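You operate a simulated robot arm through the tools that you are given. There is no shell and no other tool.

You are at the controls of a simulated robot arm. One attempt, no reset.

JOB
Start up the test frame and pull out the keyboard tray.
Fine: grey plug into the control box before the power goes on; stop button out; zero the display.

The check looks at the end state, three seconds after you hand in, the way a careful person would. Anything else that was tipped, shoved, dropped, spilled or broken makes it a failure.

ROBOT AND FRAMES
A 7-joint arm with a fingered hand, fixed in place. Base frame: the origin is on the floor under the middle of its stand, x ahead of it, y to its left, z up. Units: mm, rad, N and s.
It reaches about 1333 mm from its shoulder. Its first joint turns from -1.204 to 3.002 rad. Payload 5 kg.
Tool frame: the origin (TCP) lies between the finger pads and is the grasp point; the fingertips stand 32 mm ahead of it; z points along the fingers, y is the line along which they close. The gripper opens to 160 mm; its body begins 89 mm behind the TCP. The gripper is a hand of 3 fingers: y runs from the thumb to the fingers, the wrist lies at [0, 0, -252] in the tool frame.
Orientation is that of the tool frame in the base frame, as [roll, pitch, yaw] about the fixed x, y, z axes, in that order (R = Rz(yaw) Ry(pitch) Rx(roll)). With the fingers straight down and closing along the base's y, the tool's x points along the base's -x, its y along +y and its z along -z.

CONTROLS
- The arm moves only by the tool move_arm. Its arguments are lists of equal length, an entry for each row: "xyz": the shift along the base's x, y, z in m, a list of three; "turn": the turn, a rotation vector about the base's x, y, z in rad, a list of three. In form: {"xyz": [[x, y, z], ...], "turn": [[ax, ay, az], ...]}. A call has 1 to 20 rows; each row is the pose to reach, as a shift and turn from the pose commanded when the call began. Each row takes 0.2 s and may step no farther than 50 mm and 0.15 rad from the row before; otherwise, the whole call is refused. A pose out of reach is approached as far as the arm can. The call stops where the force on the tool passes 40 N (or 10 N more than at its start, if that is more) or the arm is blocked; 0.2 s more then pass. In this call time passes only in rows, and 0.2 s behind the last. The reply holds the time, the measured pose of the TCP, the force on the tool along the base axes, the opening and the grip force, in the units named above and with some noise, with the torque about the TCP (base axes, N m) and any sound that the robot's microphone picked up, and new pictures: "pictures" is both (left out), scene, wrist or none.
- Cameras (640 x 400 px; columns grow to the right, rows downward): "scene" is fixed at [213.5, 507.6, 1537.3]; the picture's right is [-0.60, -0.80, 0.00], its down [-0.34, 0.26, -0.90] and it looks along [0.72, -0.54, -0.43] (base axes); focal length 370 px, centre (320, 200). "wrist" rides on the gripper at [65, -4, -116] in the tool frame; the picture's right is [0.06, 1.00, 0.00], its down [-0.87, 0.05, -0.49] and it looks along [-0.49, 0.03, 0.87] (tool axes); focal length 261 px, centre (320, 200). There is no depth. A picture from a camera that has moved, and an enlarged one, comes with that camera's place and axes in the base frame and with its lens. The place of the scene camera against the robot may be out by one fixed shift of up to 12 mm in any direction.
- move_column(by): slides the trunk up (or, below 0, down) by that many mm; the arm rides with it, the base frame stays. It gives what a move gives, with no picture.
- move_fingers(finger1, finger2, thumb_bend): sets how far each is bent, from 0 (flat) to 1 (curled in); at 0.3 the hand is open as for a grip, at 0.7 the pads meet at the TCP. One left out holds its place. A second passes; each finger stops where it meets its share of the squeeze, and holds until it gets a number again. It is the only way to open and close the hand. It gives what a move gives, with no picture; readings hold the bend of each and the force on the fingers (four entries, about 0 where the hand has none), thumb and palm.
- zoom(camera, box): a new picture of the part [left, top, right, bottom] of that camera's present view, enlarged. The clock stands still meanwhile.
- hand_in(): hands the job in; it is judged then, once.

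Places have to be worked out from the pictures, the camera data and where the tool is seen. Open the gripper and draw the arm clear of the work before you hand the job in, unless the task says otherwise.

The tools are called after "Call:" as a command line: name --argument value ..., lists and objects as JSON in quotes. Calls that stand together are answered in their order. move_arm: Moves the arm, as the interface text tells. Its arguments: {"type":"object","properties":{"xyz":{"type":"array","items":{"type":"array","items":{"type":"number"}}},"turn":{"type":"array","items":{"type":"array","items":{"type":"number"}}},"pictures":{"type":"string","enum":["both","scene","wrist","none"]}},"required":["xyz","turn"]} The other tools are called the same way: move_column (by) moves the trunk up or down; move_fingers (finger1, finger2, thumb_bend) moves the fingers one by one; zoom (camera, box) takes an enlarged picture of a part of a camera's view; hand_in () hands the job in.

At the start:

```text
clock: 0.0
tcp_pos: [689.9, -72.7, 1294.9]
tcp_rot: [-3.142, -0.001, 3.141]
contact_force: [0.1, 0.3, -0.3]
torque: [-0.01, -0.01, -0.03]
opening: 160.0
grip_force: 0.0
shape: jaw
bend: [0.3, 0.3, 0.3]
finger forces: [0.1, 0.0, 0.1, 0.0, 0.0, 0.0]
trunk travel left (down, up): [-750.0, 190.0]
```

scene: 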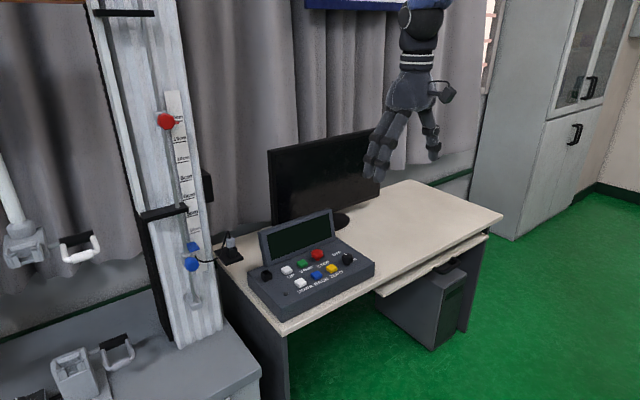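
wrist: 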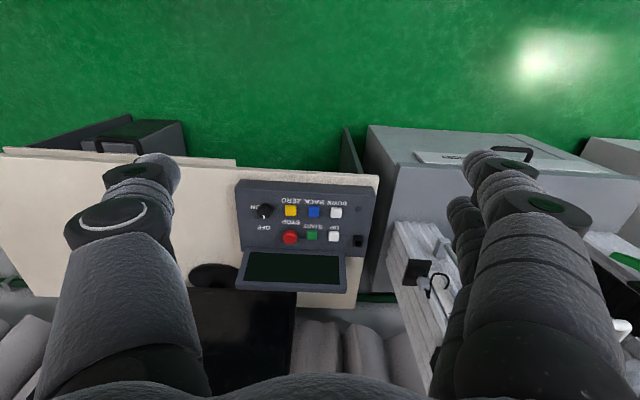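

I start by looking closely at the control box, the plug and the keyboard tray before moving anything.

Call:
zoom --camera "scene" --box '[180, 200, 400, 338]'

Call:
zoom --camera "wrist" --box '[220, 160, 460, 310]'

Call:
zoom --camera "scene" --box '[340, 180, 540, 305]'

Call:
zoom --camera "scene" --box '[80, 60, 280, 300]'

```text
2.90 times, centred on (290, 269) of scene
camera zoom: at [213.5, 507.6, 1537.3], right [-0.6, -0.8, 0.0], down [-0.34, 0.26, -0.9], along [0.72, -0.54, -0.43], focal length 1071 px, centre (407, 0)
```

zoom: 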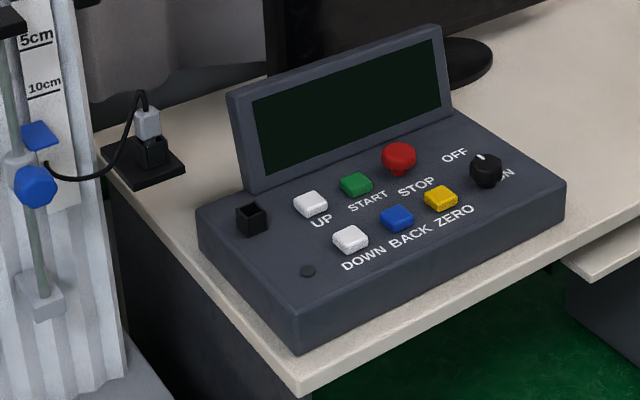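

```text
2.67 times, centred on (340, 235) of wrist
camera zoom: at [624.4, -77.6, 1408.7], right [-0.06, 1.0, 0.0], down [0.87, 0.05, 0.49], along [0.49, 0.03, -0.87], focal length 695 px, centre (267, 107)
```

zoom: 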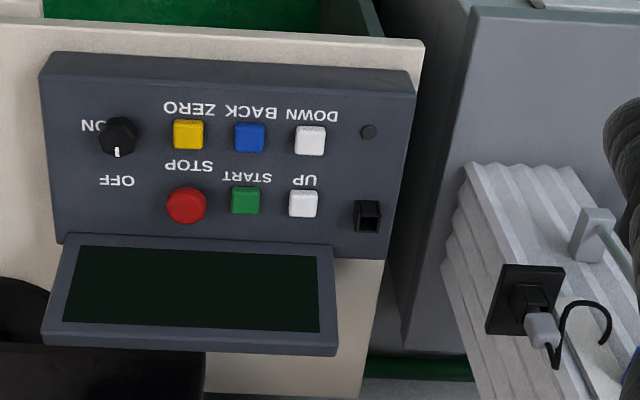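

```text
3.20 times, centred on (440, 242) of scene
camera zoom: at [213.5, 507.6, 1537.3], right [-0.6, -0.8, 0.0], down [-0.34, 0.26, -0.9], along [0.72, -0.54, -0.43], focal length 1182 px, centre (-64, 64)
```

zoom: 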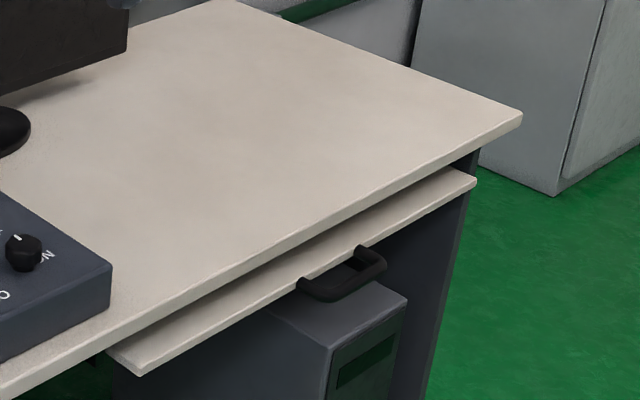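

```text
1.67 times, centred on (180, 180) of scene
camera zoom: at [213.5, 507.6, 1537.3], right [-0.6, -0.8, 0.0], down [-0.34, 0.26, -0.9], along [0.72, -0.54, -0.43], focal length 616 px, centre (553, 233)
```

zoom: 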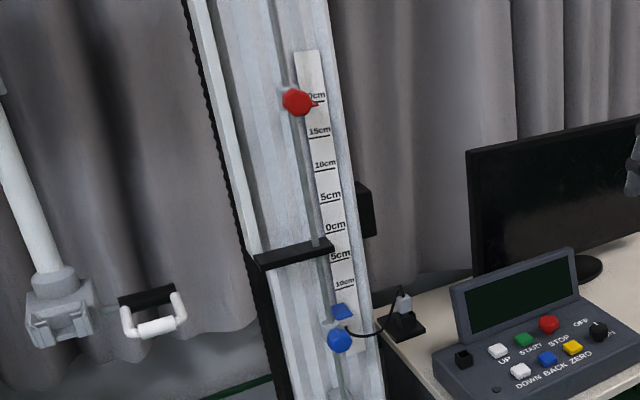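

The plug triangulates to about [1062, 183, 986] in a dock on the frame column, the box socket to about [1100, 63, 798], and the knob to about [1014, -211, 796] with its pointer at OFF. I move the hand nearer, well clear of everything, to look at the plug and dock.

Call:
move_arm --xyz '[[0.03, 0.035, 0], [0.06, 0.07, 0], [0.09, 0.105, 0], [0.12, 0.14, 0], [0.15, 0.17, 0], [0.17, 0.19, 0]]' --turn '[[0, 0, 0], [0, 0, 0], [0, 0, 0], [0, 0, 0], [0, 0, 0], [0, 0, 0]]' --pictures "both"

```text
clock: 1.4
tcp_pos: [858.8, 116.9, 1294.9]
tcp_rot: [-3.14, 0.0, 3.139]
contact_force: [1.5, -0.6, -0.8]
torque: [-0.05, 0.01, -0.01]
opening: 160.0
grip_force: 0.2
shape: jaw
bend: [0.3, 0.3, 0.3]
finger forces: [0.0, 0.0, 0.0, 0.0, 0.1, 0.1]
trunk travel left (down, up): [-750.0, 190.0]
camera wrist: at [794.4, 113.5, 1409.8], right [-0.06, 1.0, 0.0], down [0.87, 0.05, 0.49], along [0.49, 0.03, -0.87], focal length 261 px, centre (320, 200)
```

scene: 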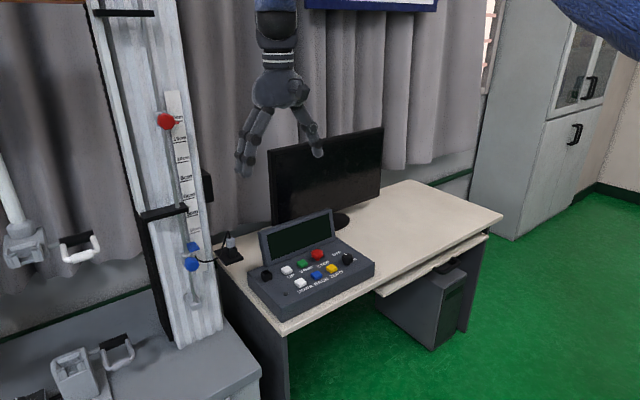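
wrist: 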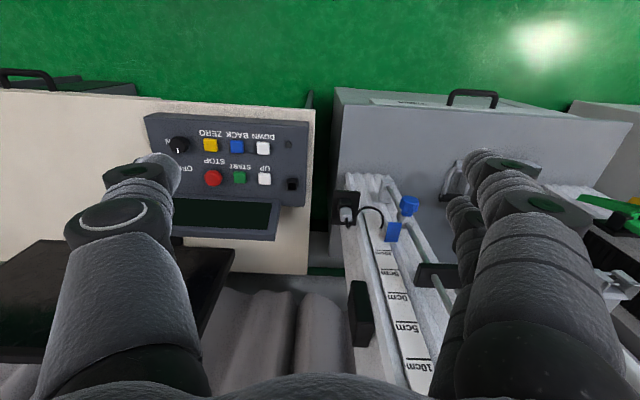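

Call:
zoom --camera "wrist" --box '[310, 160, 450, 260]'

Call:
zoom --camera "wrist" --box '[140, 100, 320, 250]'

Call:
zoom --camera "wrist" --box '[320, 70, 640, 370]'

Call:
zoom --camera "scene" --box '[180, 220, 270, 290]'

```text
4.00 times, centred on (380, 210) of wrist
camera zoom: at [794.4, 113.5, 1409.8], right [-0.06, 1.0, 0.0], down [0.87, 0.05, 0.49], along [0.49, 0.03, -0.87], focal length 1043 px, centre (80, 160)
```

zoom: 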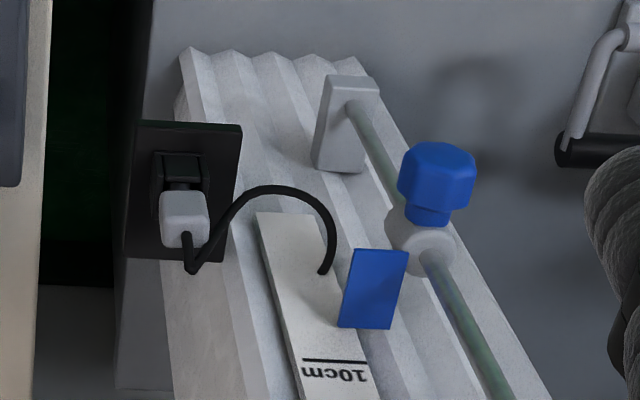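

```text
2.67 times, centred on (230, 175) of wrist
camera zoom: at [794.4, 113.5, 1409.8], right [-0.06, 1.0, 0.0], down [0.87, 0.05, 0.49], along [0.49, 0.03, -0.87], focal length 695 px, centre (560, 267)
```

zoom: 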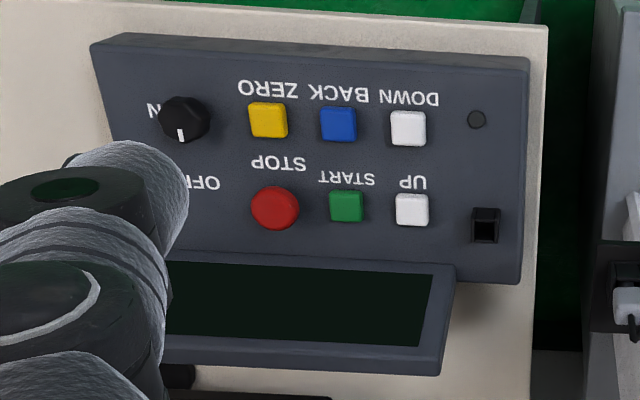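

```text
1.33 times, centred on (480, 220) of wrist
camera zoom: at [794.4, 113.5, 1409.8], right [-0.06, 1.0, 0.0], down [0.87, 0.05, 0.49], along [0.49, 0.03, -0.87], focal length 348 px, centre (107, 173)
```

zoom: 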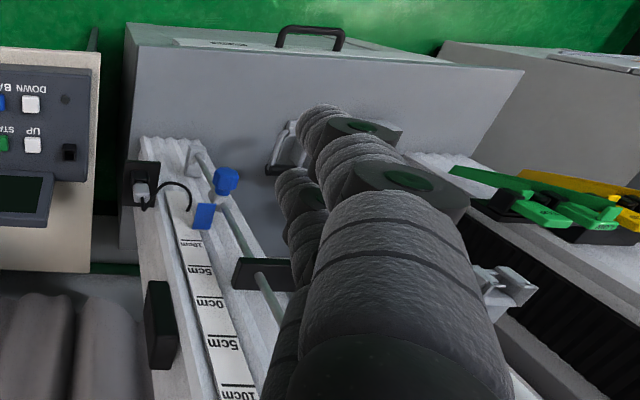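

```text
5.71 times, centred on (225, 255) of scene
camera zoom: at [213.5, 507.6, 1537.3], right [-0.6, -0.8, 0.0], down [-0.34, 0.26, -0.9], along [0.72, -0.54, -0.43], focal length 2112 px, centre (863, -114)
```

zoom: 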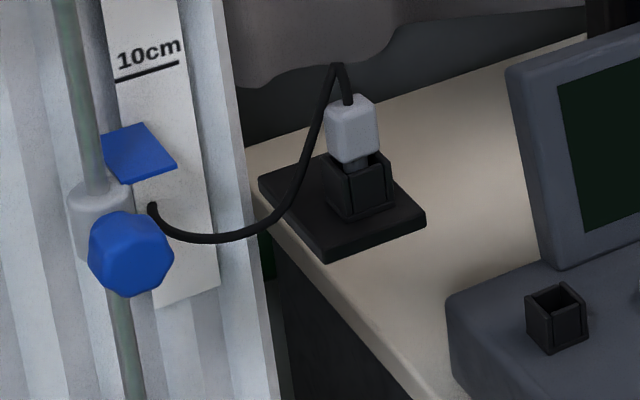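

The plug stands upright in a black dock with its cable looping off toward +y to the blue clamp, and a blue knob sits close by at about [1041, 301, 979]. I zoom on the hand to judge finger spacing and on the tall box parts.

Call:
zoom --camera "scene" --box '[220, 60, 340, 190]'

Call:
zoom --camera "scene" --box '[240, 200, 380, 300]'

Call:
zoom --camera "wrist" --box '[400, 130, 640, 400]'

```text
3.08 times, centred on (280, 125) of scene
camera zoom: at [213.5, 507.6, 1537.3], right [-0.6, -0.8, 0.0], down [-0.34, 0.26, -0.9], along [0.72, -0.54, -0.43], focal length 1137 px, centre (443, 431)
```

zoom: 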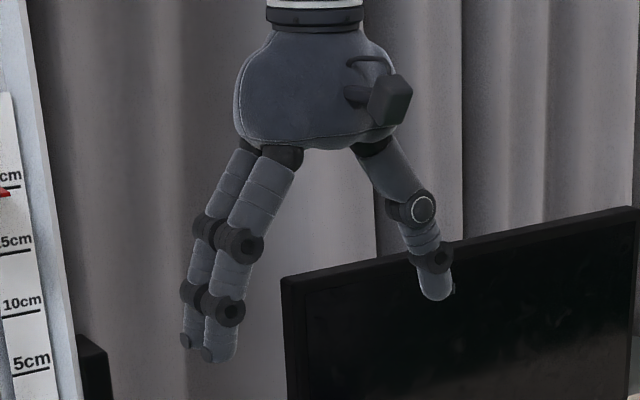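

```text
4.00 times, centred on (310, 250) of scene
camera zoom: at [213.5, 507.6, 1537.3], right [-0.6, -0.8, 0.0], down [-0.34, 0.26, -0.9], along [0.72, -0.54, -0.43], focal length 1478 px, centre (360, 0)
```

zoom: 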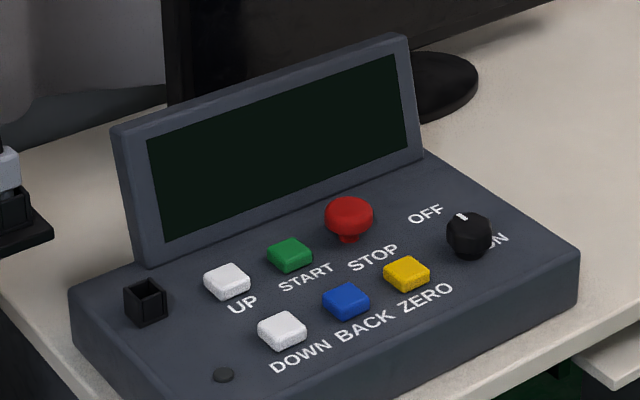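

```text
1.48 times, centred on (520, 265) of wrist
camera zoom: at [794.4, 113.5, 1409.8], right [-0.06, 1.0, 0.0], down [0.87, 0.05, 0.49], along [0.49, 0.03, -0.87], focal length 386 px, centre (24, 104)
```

zoom: 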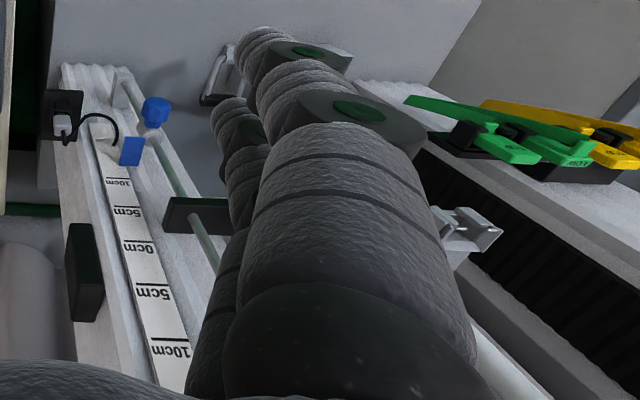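

The fingers are about 24 mm wide and the plug about 19 mm, so I test a narrower hand opening here in free air to learn how the fingertips move.

Call:
move_fingers --finger1 0.6 --finger2 0.6 --thumb_bend 0.6

Call:
zoom --camera "scene" --box '[220, 60, 340, 190]'

Call:
zoom --camera "wrist" --box '[0, 0, 640, 400]'

```text
clock: 2.4
tcp_pos: [858.2, 115.6, 1295.2]
tcp_rot: [3.141, -0.001, -3.141]
contact_force: [0.4, -0.7, 0.2]
torque: [0.01, 0.02, 0.02]
opening: 48.1
grip_force: 0.1
shape: fingers
bend: [0.6, 0.6, 0.6]
finger forces: [0.0, 0.0, 0.0, 0.0, 0.0, 0.0]
trunk travel left (down, up): [-750.0, 190.0]
```

```text
3.08 times, centred on (280, 125) of scene
camera zoom: at [213.5, 507.6, 1537.3], right [-0.6, -0.8, 0.0], down [-0.34, 0.26, -0.9], along [0.72, -0.54, -0.43], focal length 1137 px, centre (443, 431)
```

zoom: 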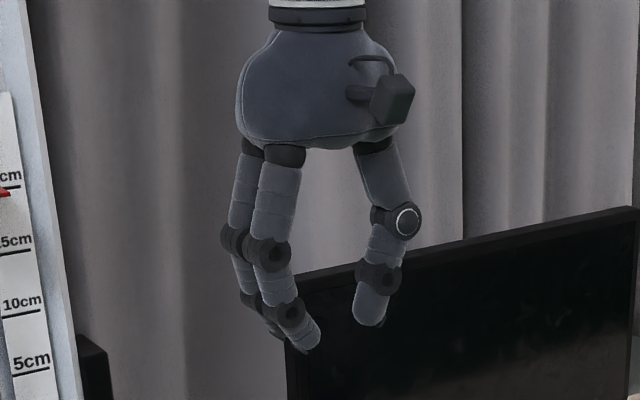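

```text
1.00 times, centred on (320, 200) of wrist (not enlarged: the box is as wide or as high as the picture)
camera zoom: at [793.7, 112.3, 1410.0], right [-0.06, 1.0, 0.0], down [0.87, 0.05, 0.49], along [0.49, 0.03, -0.87], focal length 261 px, centre (320, 200)
```

zoom: 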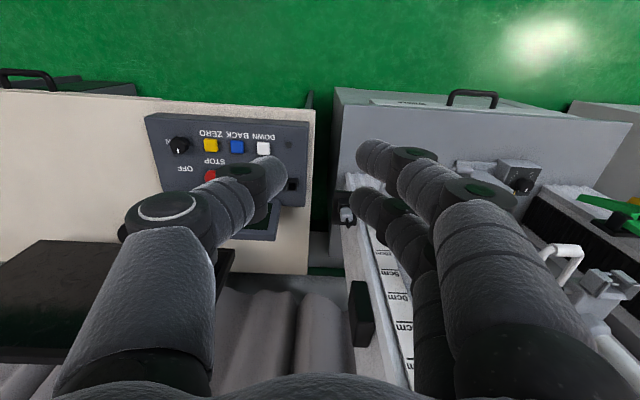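

At bend 0.6 the opening is 48 mm and the two fingers sit about 15 mm either side of centre. I now tilt the hand forward (palm toward the robot, away from the column) and approach the plug partway to look.

Call:
move_arm --xyz '[[0.015, 0.012, -0.025], [0.03, 0.024, -0.05], [0.045, 0.036, -0.075], [0.06, 0.048, -0.1], [0.08, 0.058, -0.125], [0.1, 0.064, -0.145]]' --turn '[[0, -0.08, 0], [0, -0.16, 0], [0, -0.24, 0], [0, -0.32, 0], [0, -0.4, 0], [0, -0.45, 0]]' --pictures "both"

```text
clock: 3.8
tcp_pos: [962.1, 179.4, 1149.1]
tcp_rot: [3.141, 0.45, 3.139]
contact_force: [0.5, -0.1, -0.5]
torque: [0.01, 0.01, 0.02]
opening: 48.1
grip_force: 0.0
shape: fingers
bend: [0.6, 0.6, 0.6]
finger forces: [0.0, 0.0, 0.0, 0.0, 0.0, 0.1]
trunk travel left (down, up): [-750.0, 190.0]
camera wrist: at [852.4, 175.6, 1224.8], right [-0.06, 1.0, -0.03], down [0.57, 0.05, 0.82], along [0.82, 0.03, -0.57], focal length 261 px, centre (320, 200)
```

scene: 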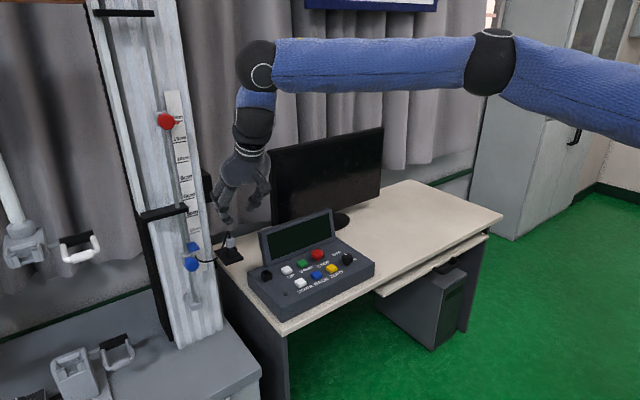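
wrist: 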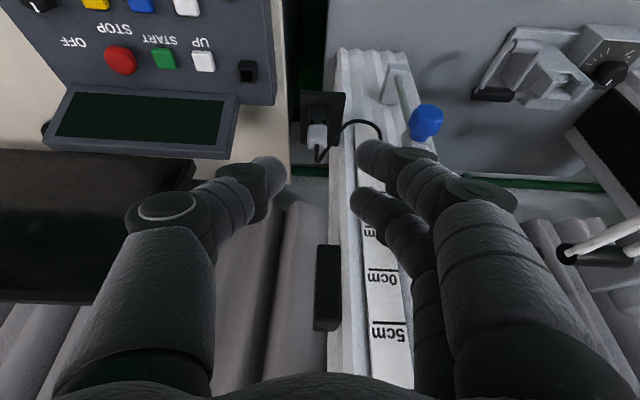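

Call:
zoom --camera "wrist" --box '[270, 70, 430, 190]'

Call:
zoom --camera "scene" --box '[180, 150, 300, 280]'

Call:
zoom --camera "wrist" --box '[0, 0, 280, 170]'

```text
3.33 times, centred on (350, 130) of wrist
camera zoom: at [852.4, 175.6, 1224.8], right [-0.06, 1.0, -0.03], down [0.57, 0.05, 0.82], along [0.82, 0.03, -0.57], focal length 869 px, centre (220, 433)
```

zoom: 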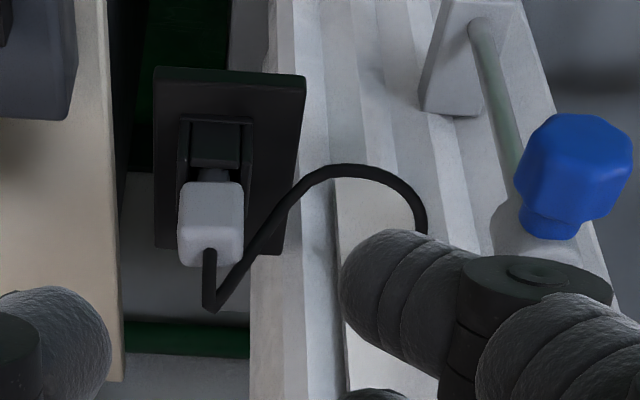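

```text
3.08 times, centred on (240, 215) of scene
camera zoom: at [213.5, 507.6, 1537.3], right [-0.6, -0.8, 0.0], down [-0.34, 0.26, -0.9], along [0.72, -0.54, -0.43], focal length 1137 px, centre (566, 154)
```

zoom: 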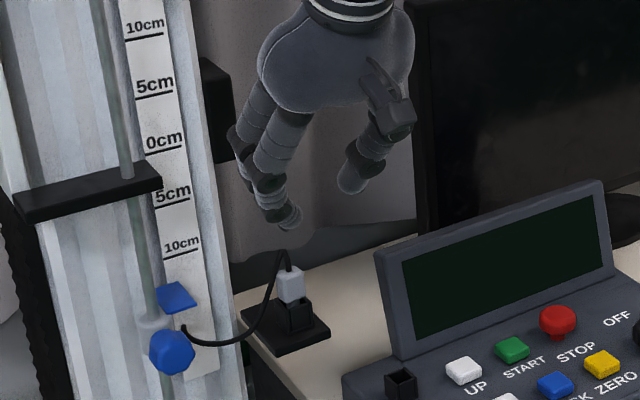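

```text
2.29 times, centred on (140, 85) of wrist
camera zoom: at [852.4, 175.6, 1224.8], right [-0.06, 1.0, -0.03], down [0.57, 0.05, 0.82], along [0.82, 0.03, -0.57], focal length 596 px, centre (731, 463)
```

zoom: 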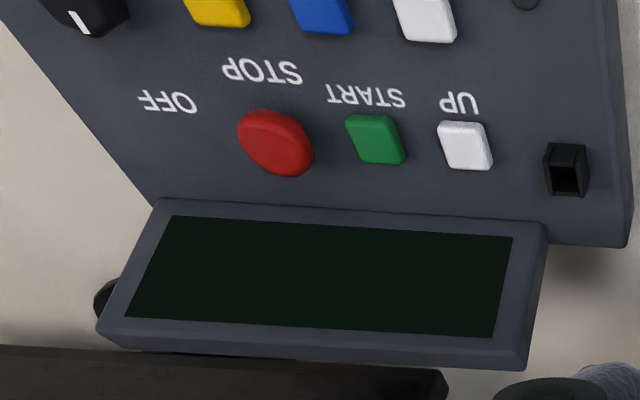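

The plug body is about 22 mm wide at [1062, 179, 987], its base about z 974, with the dock just below. I go down along the finger direction to a point just short of it and look again.

Call:
move_arm --xyz '[[0.02, 0, -0.032], [0.04, 0, -0.064], [0.06, 0, -0.09], [0.074, 0, -0.105]]' --turn '[[0, 0, 0], [0, 0, 0], [0, 0, 0], [0, 0, 0]]' --pictures "both"

Call:
zoom --camera "wrist" --box '[230, 60, 430, 210]'

Call:
zoom --camera "scene" --box '[180, 180, 280, 280]'

```text
clock: 4.8
tcp_pos: [1034.1, 180.7, 1043.3]
tcp_rot: [-3.141, 0.449, 3.139]
contact_force: [-0.6, 0.0, 0.3]
torque: [-0.03, 0.01, 0.0]
opening: 48.4
grip_force: 0.1
shape: fingers
bend: [0.6, 0.6, 0.6]
finger forces: [0.0, 0.1, 0.0, 0.0, 0.0, 0.1]
trunk travel left (down, up): [-750.0, 190.0]
camera wrist: at [925.1, 176.0, 1119.0], right [-0.05, 1.0, -0.03], down [0.57, 0.05, 0.82], along [0.82, 0.03, -0.57], focal length 261 px, centre (320, 200)
```

scene: 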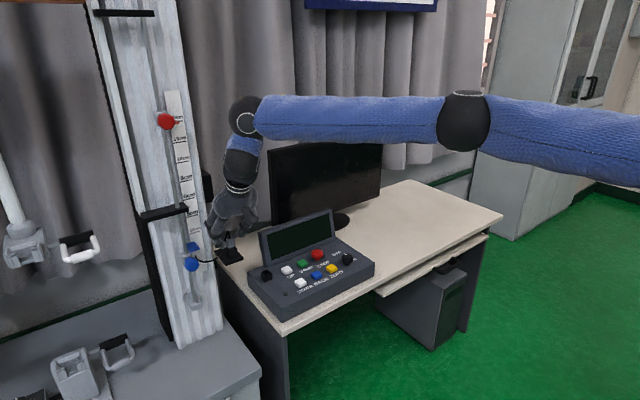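
wrist: 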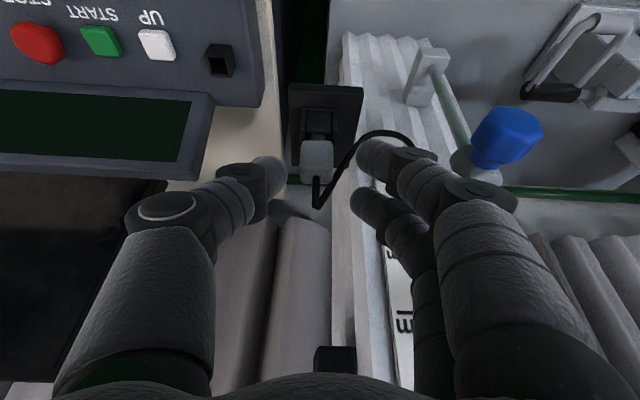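

```text
2.67 times, centred on (330, 135) of wrist
camera zoom: at [925.1, 176.0, 1119.0], right [-0.05, 1.0, -0.03], down [0.57, 0.05, 0.82], along [0.82, 0.03, -0.57], focal length 695 px, centre (293, 373)
```

zoom: 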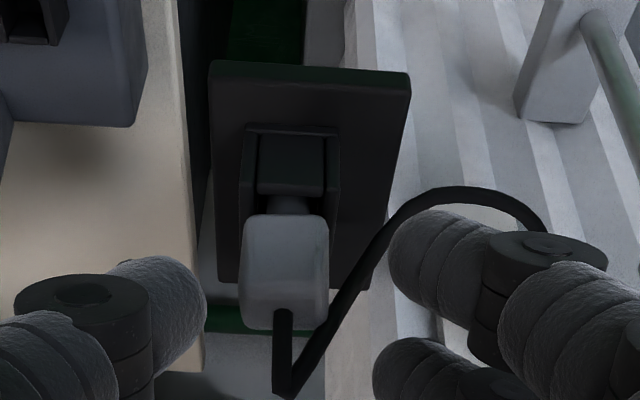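

```text
4.00 times, centred on (230, 230) of scene
camera zoom: at [213.5, 507.6, 1537.3], right [-0.6, -0.8, 0.0], down [-0.34, 0.26, -0.9], along [0.72, -0.54, -0.43], focal length 1478 px, centre (680, 80)
```

zoom: 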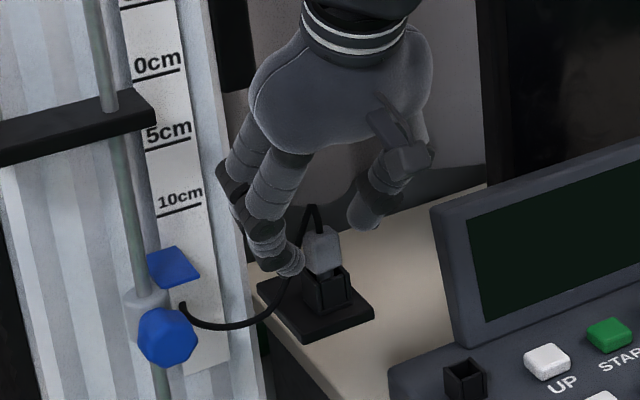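

The plug sits about 2 mm toward -y from the finger mid-line. I shift by that and lower the fingertips to just above the dock rim, on both sides of the plug body.

Call:
move_arm --xyz '[[0.005, -0.002, -0.009], [0.01, -0.002, -0.018], [0.015, -0.002, -0.026], [0.019, -0.002, -0.034]]' --turn '[[0, 0, 0], [0, 0, 0], [0, 0, 0], [0, 0, 0]]' --pictures "both"

Call:
zoom --camera "wrist" --box '[230, 90, 430, 240]'

Call:
zoom --camera "scene" --box '[190, 200, 270, 280]'

```text
clock: 5.8
tcp_pos: [1053.3, 179.4, 1009.3]
tcp_rot: [-3.14, 0.447, 3.14]
contact_force: [0.0, 0.0, 0.4]
torque: [0.02, -0.03, -0.02]
opening: 48.2
grip_force: 0.0
shape: fingers
bend: [0.6, 0.6, 0.6]
finger forces: [0.0, 0.0, 0.0, 0.1, 0.0, 0.1]
trunk travel left (down, up): [-750.0, 190.0]
camera wrist: at [944.1, 175.3, 1084.5], right [-0.06, 1.0, -0.03], down [0.57, 0.05, 0.82], along [0.82, 0.03, -0.57], focal length 261 px, centre (320, 200)
```

scene: 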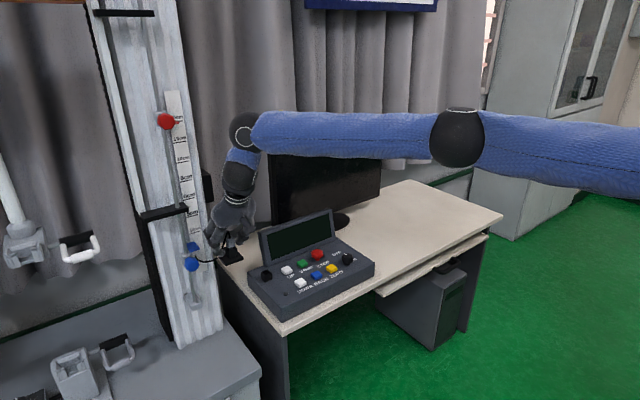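
wrist: 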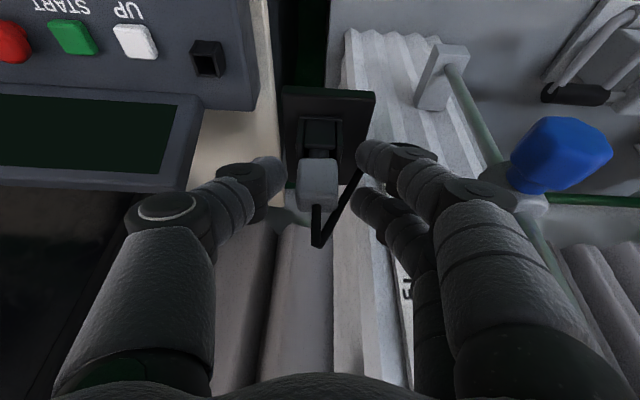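

```text
2.67 times, centred on (330, 165) of wrist
camera zoom: at [944.1, 175.3, 1084.5], right [-0.06, 1.0, -0.03], down [0.57, 0.05, 0.82], along [0.82, 0.03, -0.57], focal length 695 px, centre (293, 293)
```

zoom: 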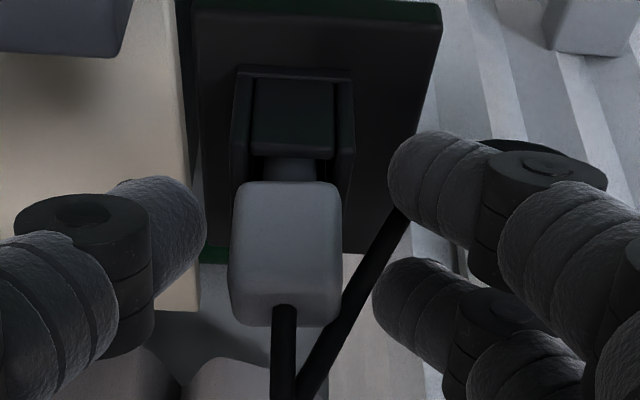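

```text
5.00 times, centred on (230, 240) of scene
camera zoom: at [213.5, 507.6, 1537.3], right [-0.6, -0.8, 0.0], down [-0.34, 0.26, -0.9], along [0.72, -0.54, -0.43], focal length 1848 px, centre (770, 0)
```

zoom: 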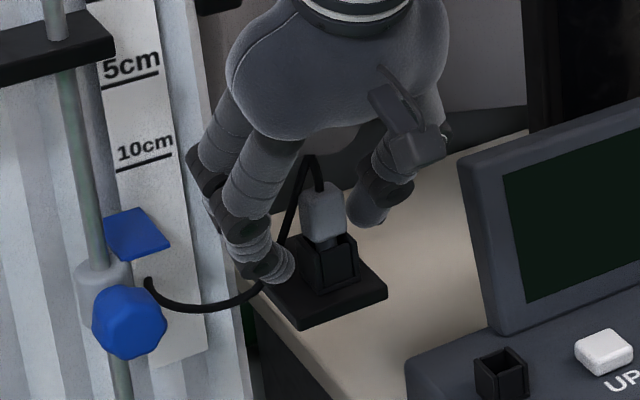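

No contact; the tilt puts the near finger's tip level with the dock rim, so I reduce the tilt to about 0.25 rad, raise slightly and shift 2 mm toward -y before closing.

Call:
move_arm --xyz '[[0.002, -0.001, 0.002], [0.005, -0.002, 0.004]]' --turn '[[0, 0.1, 0], [0, 0.2, 0]]' --pictures "both"

Call:
zoom --camera "wrist" --box '[230, 90, 430, 240]'

Call:
zoom --camera "scene" --box '[190, 200, 270, 280]'

```text
clock: 6.4
tcp_pos: [1052.6, 179.3, 999.7]
tcp_rot: [-3.132, 0.254, -3.141]
contact_force: [-0.2, 0.4, 0.5]
torque: [0.0, 0.0, 0.0]
opening: 47.9
grip_force: 0.0
shape: fingers
bend: [0.6, 0.6, 0.6]
finger forces: [0.0, 0.0, 0.0, 0.0, 0.0, 0.0]
out of reach, approached as far as the arm can: row 2
trunk travel left (down, up): [-750.0, 190.0]
camera wrist: at [959.7, 175.5, 1095.4], right [-0.06, 1.0, -0.03], down [0.72, 0.06, 0.69], along [0.69, 0.02, -0.72], focal length 261 px, centre (320, 200)
```

scene: 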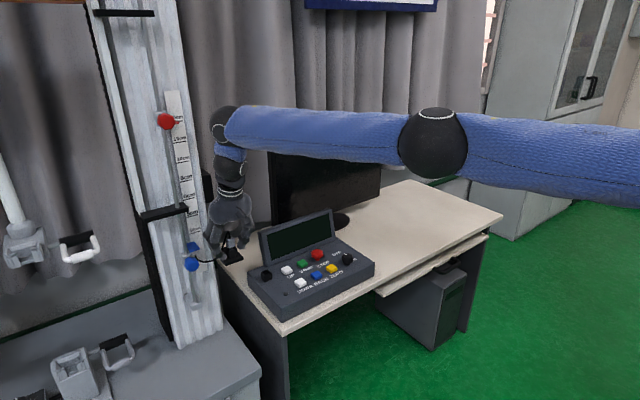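
wrist: 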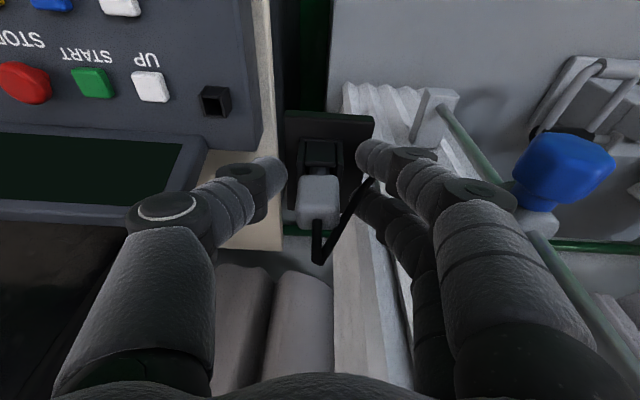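

```text
2.67 times, centred on (330, 165) of wrist
camera zoom: at [959.7, 175.5, 1095.4], right [-0.06, 1.0, -0.03], down [0.72, 0.06, 0.69], along [0.69, 0.02, -0.72], focal length 695 px, centre (293, 293)
```

zoom: 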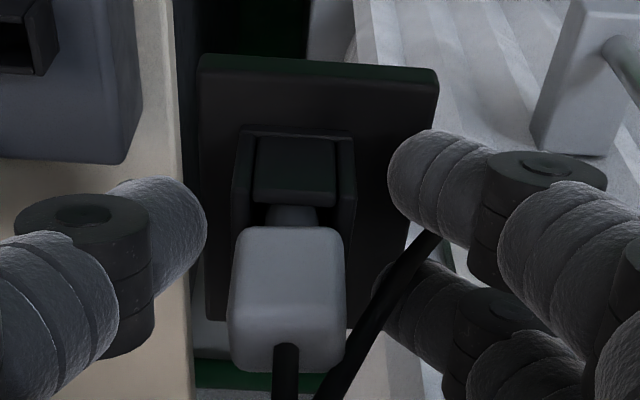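

```text
5.00 times, centred on (230, 240) of scene
camera zoom: at [213.5, 507.6, 1537.3], right [-0.6, -0.8, 0.0], down [-0.34, 0.26, -0.9], along [0.72, -0.54, -0.43], focal length 1848 px, centre (770, 0)
```

zoom: 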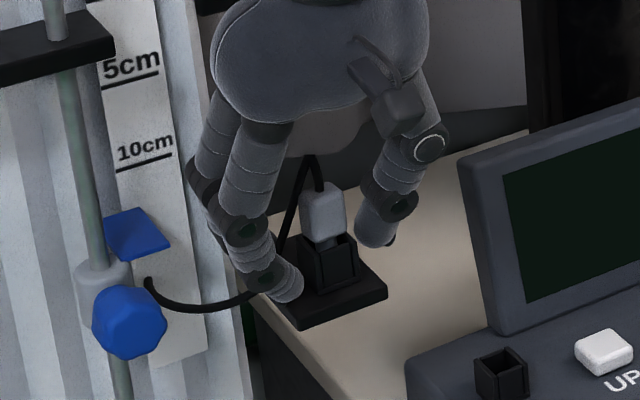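

The target with less tilt is out of reach because the shoulder is too high, so I back the hand up and away from the plug, then lower the trunk so the arm works at a better height.

Call:
move_arm --xyz '[[0.0, 0.0, 0.03], [-0.02, 0.0, 0.07], [-0.045, 0.0, 0.11], [-0.07, -0.005, 0.145], [-0.095, -0.01, 0.18], [-0.12, -0.015, 0.215], [-0.15, -0.02, 0.245], [-0.175, -0.025, 0.265], [-0.198, -0.027, 0.277]]' --turn '[[0, -0.1, 0], [0, -0.2, 0], [0, -0.2, 0], [0, -0.2, 0], [0, -0.2, 0], [0, -0.2, 0], [0, -0.2, 0], [0, -0.2, 0], [0, -0.2, 0]]' --pictures "scene"

```text
clock: 8.4
tcp_pos: [854.0, 149.5, 1277.7]
tcp_rot: [-3.141, 0.452, 3.139]
contact_force: [-0.1, -0.1, 0.0]
torque: [-0.01, 0.0, 0.02]
opening: 47.8
grip_force: 0.1
shape: fingers
bend: [0.6, 0.6, 0.6]
finger forces: [0.0, 0.0, 0.0, 0.0, 0.0, 0.0]
trunk travel left (down, up): [-750.0, 190.0]
```

scene: 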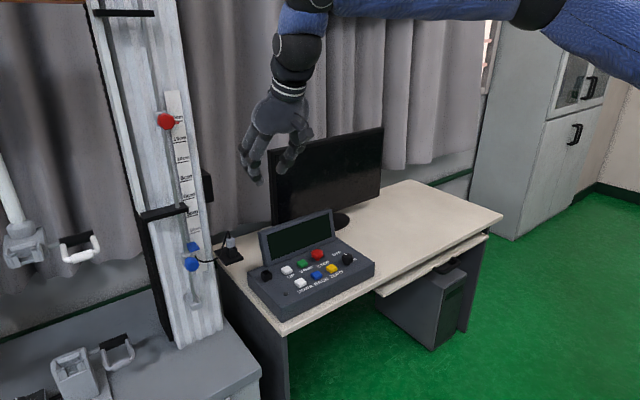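

The hand is clear over open floor space, so I lower the trunk 300 mm.

Call:
move_column --by -300

Call:
zoom --camera "scene" --box '[0, 0, 640, 400]'

Call:
zoom --camera "wrist" --box '[0, 0, 640, 400]'

```text
clock: 11.4
tcp_pos: [856.4, 149.3, 976.9]
tcp_rot: [3.141, 0.45, 3.141]
contact_force: [0.6, -0.3, 0.1]
torque: [0.01, 0.01, 0.01]
opening: 47.7
grip_force: 0.1
shape: fingers
bend: [0.6, 0.6, 0.6]
finger forces: [0.0, 0.0, 0.0, 0.0, 0.0, 0.0]
trunk travel left (down, up): [-450.0, 490.0]
```

```text
1.00 times, centred on (320, 200) of scene (not enlarged: the box is as wide or as high as the picture)
camera zoom: at [213.5, 507.6, 1537.3], right [-0.6, -0.8, 0.0], down [-0.34, 0.26, -0.9], along [0.72, -0.54, -0.43], focal length 370 px, centre (320, 200)
```

zoom: 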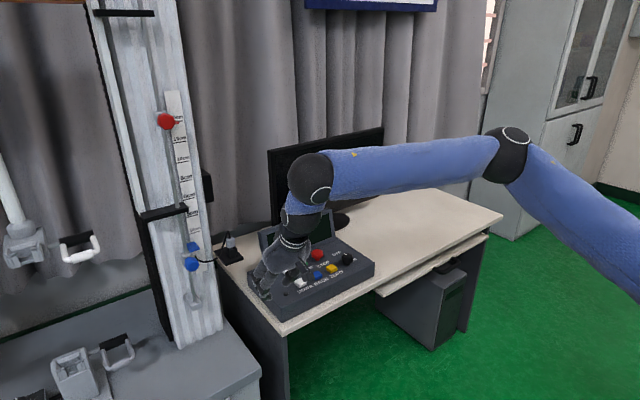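

```text
1.00 times, centred on (320, 200) of wrist (not enlarged: the box is as wide or as high as the picture)
camera zoom: at [747.7, 145.0, 1052.4], right [-0.06, 1.0, -0.03], down [0.57, 0.05, 0.82], along [0.82, 0.03, -0.57], focal length 261 px, centre (320, 200)
```

zoom: 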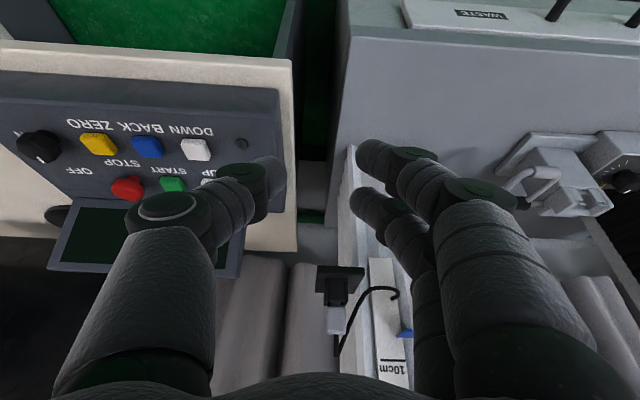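

The arm is now well bent and the hand is free. I go up and forward to above the plug with a 0.25 rad tilt.

Call:
move_arm --xyz '[[0.0, 0.005, 0.045], [0.02, 0.01, 0.085], [0.05, 0.015, 0.115], [0.09, 0.02, 0.125], [0.13, 0.025, 0.125], [0.17, 0.027, 0.12], [0.19, 0.028, 0.1]]' --turn '[[0, 0.05, 0], [0, 0.1, 0], [0, 0.15, 0], [0, 0.2, 0], [0, 0.2, 0], [0, 0.2, 0], [0, 0.2, 0]]' --pictures "both"

Call:
zoom --camera "wrist" --box '[230, 90, 430, 240]'

Call:
zoom --camera "scene" --box '[190, 180, 290, 280]'

```text
clock: 13.0
tcp_pos: [1026.8, 176.3, 1064.4]
tcp_rot: [-3.14, 0.249, -3.14]
contact_force: [0.2, 1.2, -0.8]
torque: [-0.09, 0.03, -0.03]
opening: 47.4
grip_force: 0.0
shape: fingers
bend: [0.6, 0.6, 0.6]
finger forces: [0.0, 0.1, 0.1, 0.0, 0.1, 0.0]
out of reach, approached as far as the arm can: row 6, 7
trunk travel left (down, up): [-450.0, 490.0]
camera wrist: at [935.6, 171.7, 1160.1], right [-0.06, 1.0, -0.02], down [0.72, 0.06, 0.69], along [0.69, 0.03, -0.72], focal length 261 px, centre (320, 200)
```

scene: 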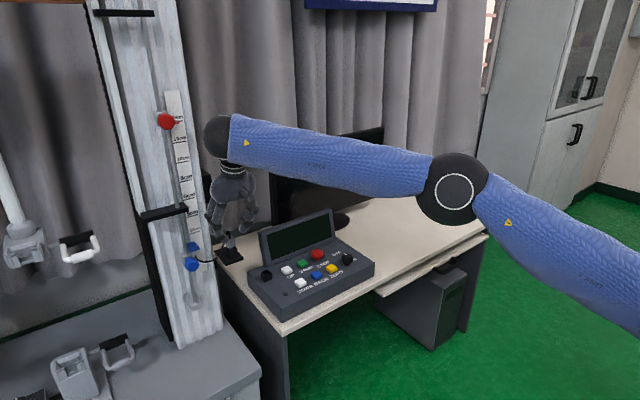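
wrist: 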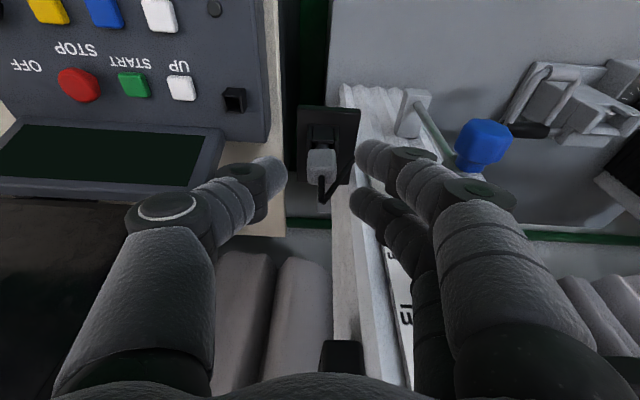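

```text
2.67 times, centred on (330, 165) of wrist
camera zoom: at [935.6, 171.7, 1160.1], right [-0.06, 1.0, -0.02], down [0.72, 0.06, 0.69], along [0.69, 0.03, -0.72], focal length 695 px, centre (293, 293)
```

zoom: 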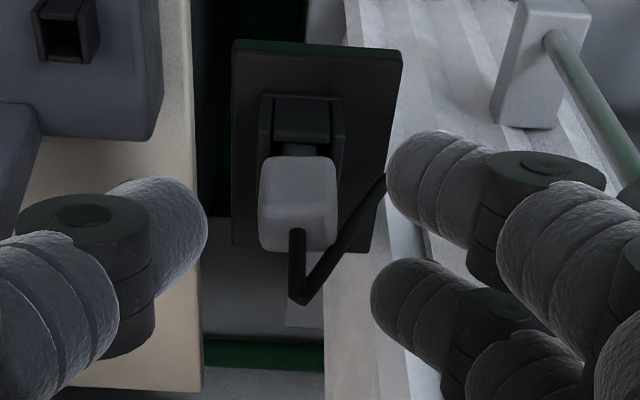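

```text
4.00 times, centred on (240, 230) of scene
camera zoom: at [213.5, 507.6, 1537.3], right [-0.6, -0.8, 0.0], down [-0.34, 0.26, -0.9], along [0.72, -0.54, -0.43], focal length 1478 px, centre (640, 80)
```

zoom: 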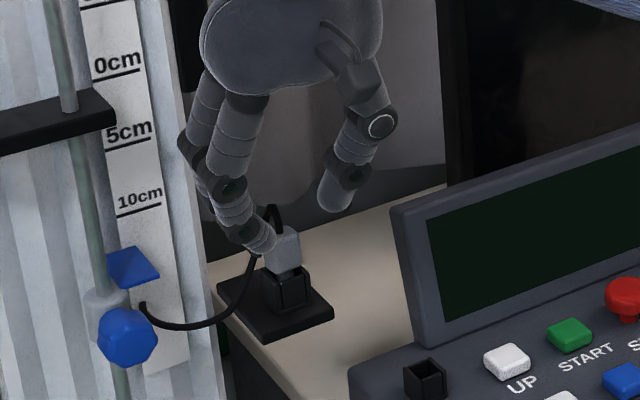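

Both limits fit a shoulder at z≈1359−(lowering) and a wrist reach of about 1012 mm, so I raise the trunk 110 mm as a height that serves both the plug and the box.

Call:
move_column --by 110

```text
clock: 14.4
tcp_pos: [1026.9, 171.5, 1176.3]
tcp_rot: [-3.141, 0.249, 3.14]
contact_force: [0.5, 0.2, 0.1]
torque: [0.0, -0.01, 0.0]
opening: 47.6
grip_force: 0.0
shape: fingers
bend: [0.6, 0.6, 0.6]
finger forces: [0.0, 0.0, 0.0, 0.1, 0.1, 0.1]
trunk travel left (down, up): [-560.0, 380.0]
```

Hand is now at [1027, 172, 1176]. I come down to about 40 mm above the grasp point with a 0.4 rad tilt.

Call:
move_arm --xyz '[[0.003, 0.002, -0.04], [0.006, 0.004, -0.08], [0.011, 0.0055, -0.12]]' --turn '[[0, -0.05, 0], [0, -0.1, 0], [0, -0.15, 0]]' --pictures "wrist"

Call:
zoom --camera "wrist" --box '[230, 60, 430, 210]'

```text
clock: 15.2
tcp_pos: [1039.5, 177.8, 1056.5]
tcp_rot: [3.14, 0.401, 3.141]
contact_force: [0.2, -0.2, 0.0]
torque: [0.01, 0.0, -0.02]
opening: 47.6
grip_force: 0.0
shape: fingers
bend: [0.6, 0.6, 0.6]
finger forces: [0.0, 0.1, 0.1, 0.0, 0.1, 0.1]
trunk travel left (down, up): [-560.0, 380.0]
camera wrist: at [934.2, 172.7, 1136.5], right [-0.06, 1.0, -0.02], down [0.61, 0.05, 0.79], along [0.79, 0.03, -0.61], focal length 261 px, centre (320, 200)
```

wrist: 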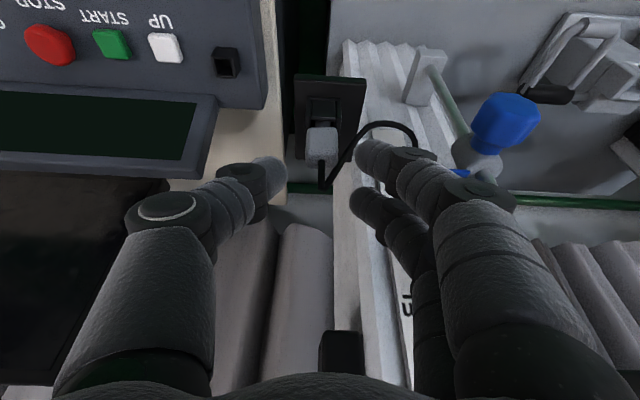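

```text
2.67 times, centred on (330, 135) of wrist
camera zoom: at [934.2, 172.7, 1136.5], right [-0.06, 1.0, -0.02], down [0.61, 0.05, 0.79], along [0.79, 0.03, -0.61], focal length 695 px, centre (293, 373)
```

zoom: 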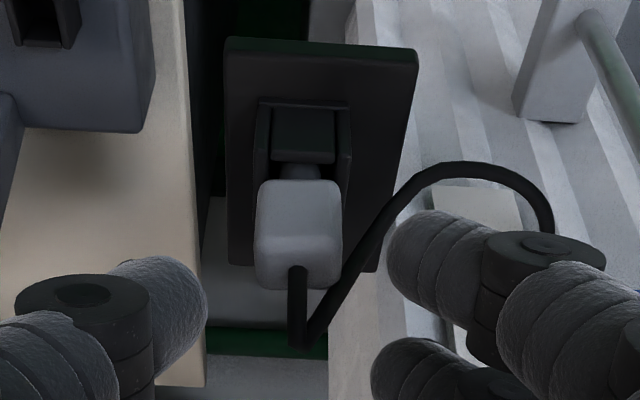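

The plug now lies centred between thumb and fingers. I lower to the grasp pose with tips just above the dock rim.

Call:
move_arm --xyz '[[0.005, 0.0005, -0.015], [0.01, 0.0005, -0.03], [0.015, 0.0005, -0.0435]]' --turn '[[0, 0, 0], [0, 0, 0], [0, 0, 0]]' --pictures "wrist"

Call:
zoom --camera "wrist" --box '[230, 90, 430, 240]'

Call:
zoom --camera "scene" --box '[190, 200, 270, 280]'

```text
clock: 16.0
tcp_pos: [1054.2, 179.7, 1011.8]
tcp_rot: [-3.14, 0.399, -3.141]
contact_force: [0.1, -0.7, -0.7]
torque: [-0.03, 0.03, 0.03]
opening: 47.6
grip_force: 0.1
shape: fingers
bend: [0.6, 0.6, 0.6]
finger forces: [0.0, 0.0, 0.0, 0.0, 0.0, 0.0]
trunk travel left (down, up): [-560.0, 380.0]
camera wrist: at [949.1, 175.8, 1092.8], right [-0.06, 1.0, -0.02], down [0.61, 0.05, 0.79], along [0.79, 0.03, -0.61], focal length 261 px, centre (320, 200)
```

wrist: 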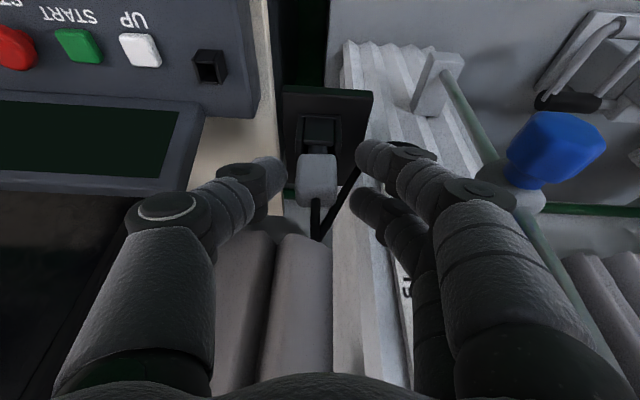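

```text
2.67 times, centred on (330, 165) of wrist
camera zoom: at [949.1, 175.8, 1092.8], right [-0.06, 1.0, -0.02], down [0.61, 0.05, 0.79], along [0.79, 0.03, -0.61], focal length 695 px, centre (293, 293)
```

zoom: 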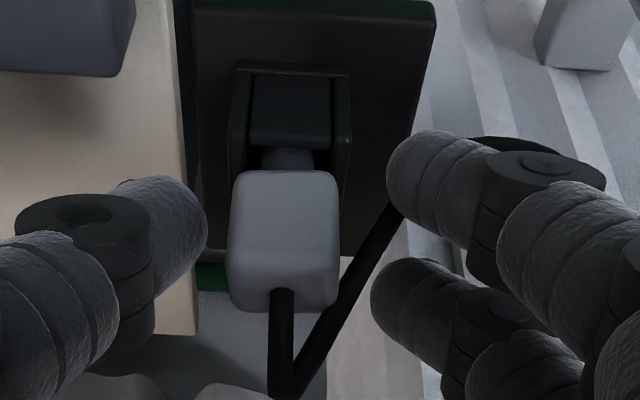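

```text
5.00 times, centred on (230, 240) of scene
camera zoom: at [213.5, 507.6, 1537.3], right [-0.6, -0.8, 0.0], down [-0.34, 0.26, -0.9], along [0.72, -0.54, -0.43], focal length 1848 px, centre (770, 0)
```

zoom: 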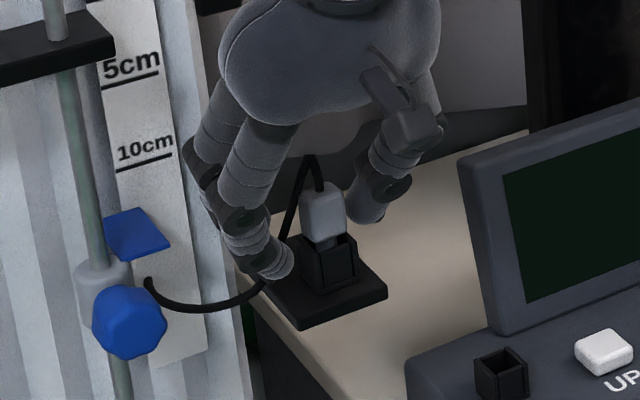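

The plug is ~2.5 mm toward -y of the finger mid-line and the near fingertip is slightly below the dock rim, so I correct by [-2, -2.5, +8] mm before closing.

Call:
move_arm --xyz '[[-0.002, -0.0025, 0.008]]' --turn '[[0, 0, 0]]' --pictures "none"

Call:
zoom --camera "wrist" --box '[230, 90, 430, 240]'

Call:
zoom --camera "scene" --box '[200, 210, 260, 270]'

```text
clock: 16.4
tcp_pos: [1050.9, 174.8, 1021.0]
tcp_rot: [3.14, 0.4, 3.14]
contact_force: [-0.5, 0.8, -1.2]
torque: [0.0, -0.03, -0.01]
opening: 47.5
grip_force: 0.1
shape: fingers
bend: [0.6, 0.6, 0.6]
finger forces: [0.1, 0.0, 0.0, 0.1, 0.0, 0.1]
trunk travel left (down, up): [-560.0, 380.0]
```

```text
2.67 times, centred on (330, 165) of wrist
camera zoom: at [946.0, 171.8, 1101.7], right [-0.06, 1.0, -0.02], down [0.61, 0.05, 0.79], along [0.79, 0.03, -0.61], focal length 695 px, centre (293, 293)
```

zoom: 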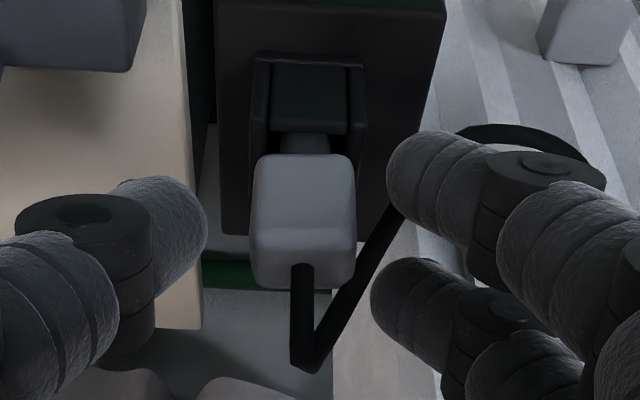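

```text
6.67 times, centred on (230, 240) of scene
camera zoom: at [213.5, 507.6, 1537.3], right [-0.6, -0.8, 0.0], down [-0.34, 0.26, -0.9], along [0.72, -0.54, -0.43], focal length 2463 px, centre (920, -67)
```

zoom: 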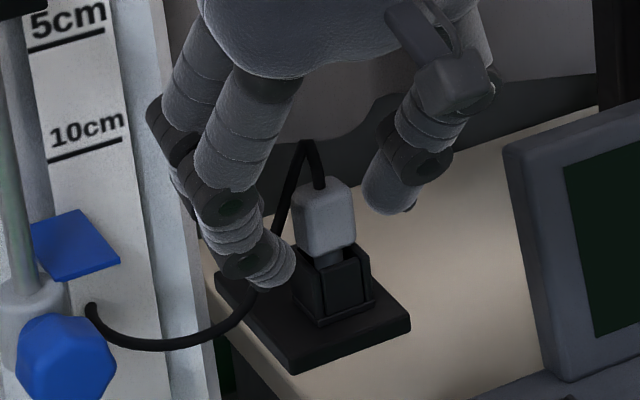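

Alignment is within about 1.5 mm. I close the hand on the plug.

Call:
move_fingers --finger1 0.75 --finger2 0.75 --thumb_bend 0.75

Call:
zoom --camera "wrist" --box '[230, 90, 430, 240]'

Call:
zoom --camera "scene" --box '[200, 210, 260, 270]'

```text
clock: 17.4
tcp_pos: [1050.8, 175.6, 1019.6]
tcp_rot: [-3.141, 0.4, -3.142]
contact_force: [-0.6, 1.3, -0.7]
torque: [-0.01, 0.0, 0.01]
opening: 24.0
grip_force: 14.2
shape: fingers
bend: [0.66, 0.74, 0.69]
finger forces: [11.3, 3.3, 0.0, 0.0, 13.5, 0.0]
trunk travel left (down, up): [-560.0, 380.0]
```

```text
2.67 times, centred on (330, 165) of wrist
camera zoom: at [946.0, 172.2, 1101.6], right [-0.06, 1.0, -0.02], down [0.61, 0.05, 0.79], along [0.79, 0.03, -0.61], focal length 695 px, centre (293, 293)
```

zoom: 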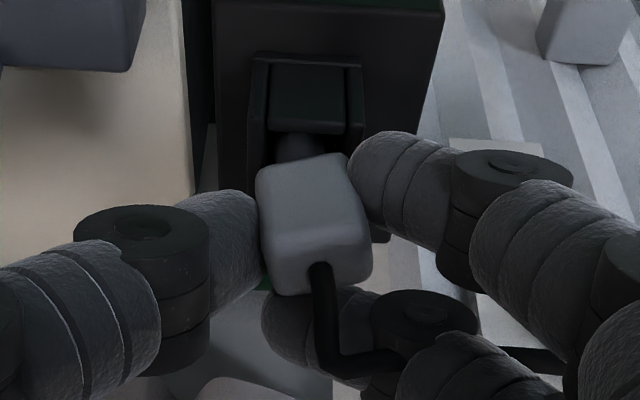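

```text
6.67 times, centred on (230, 240) of scene
camera zoom: at [213.5, 507.6, 1537.3], right [-0.6, -0.8, 0.0], down [-0.34, 0.26, -0.9], along [0.72, -0.54, -0.43], focal length 2463 px, centre (920, -67)
```

zoom: 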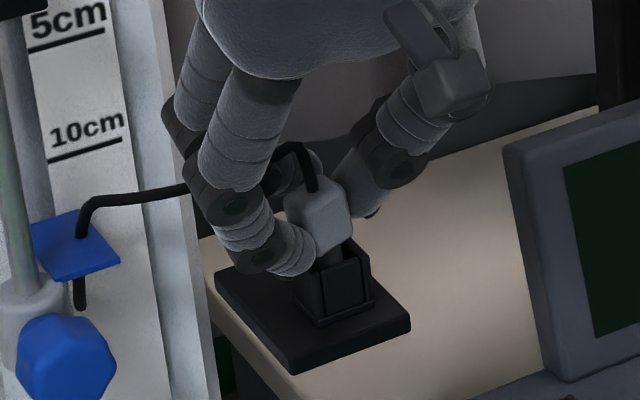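

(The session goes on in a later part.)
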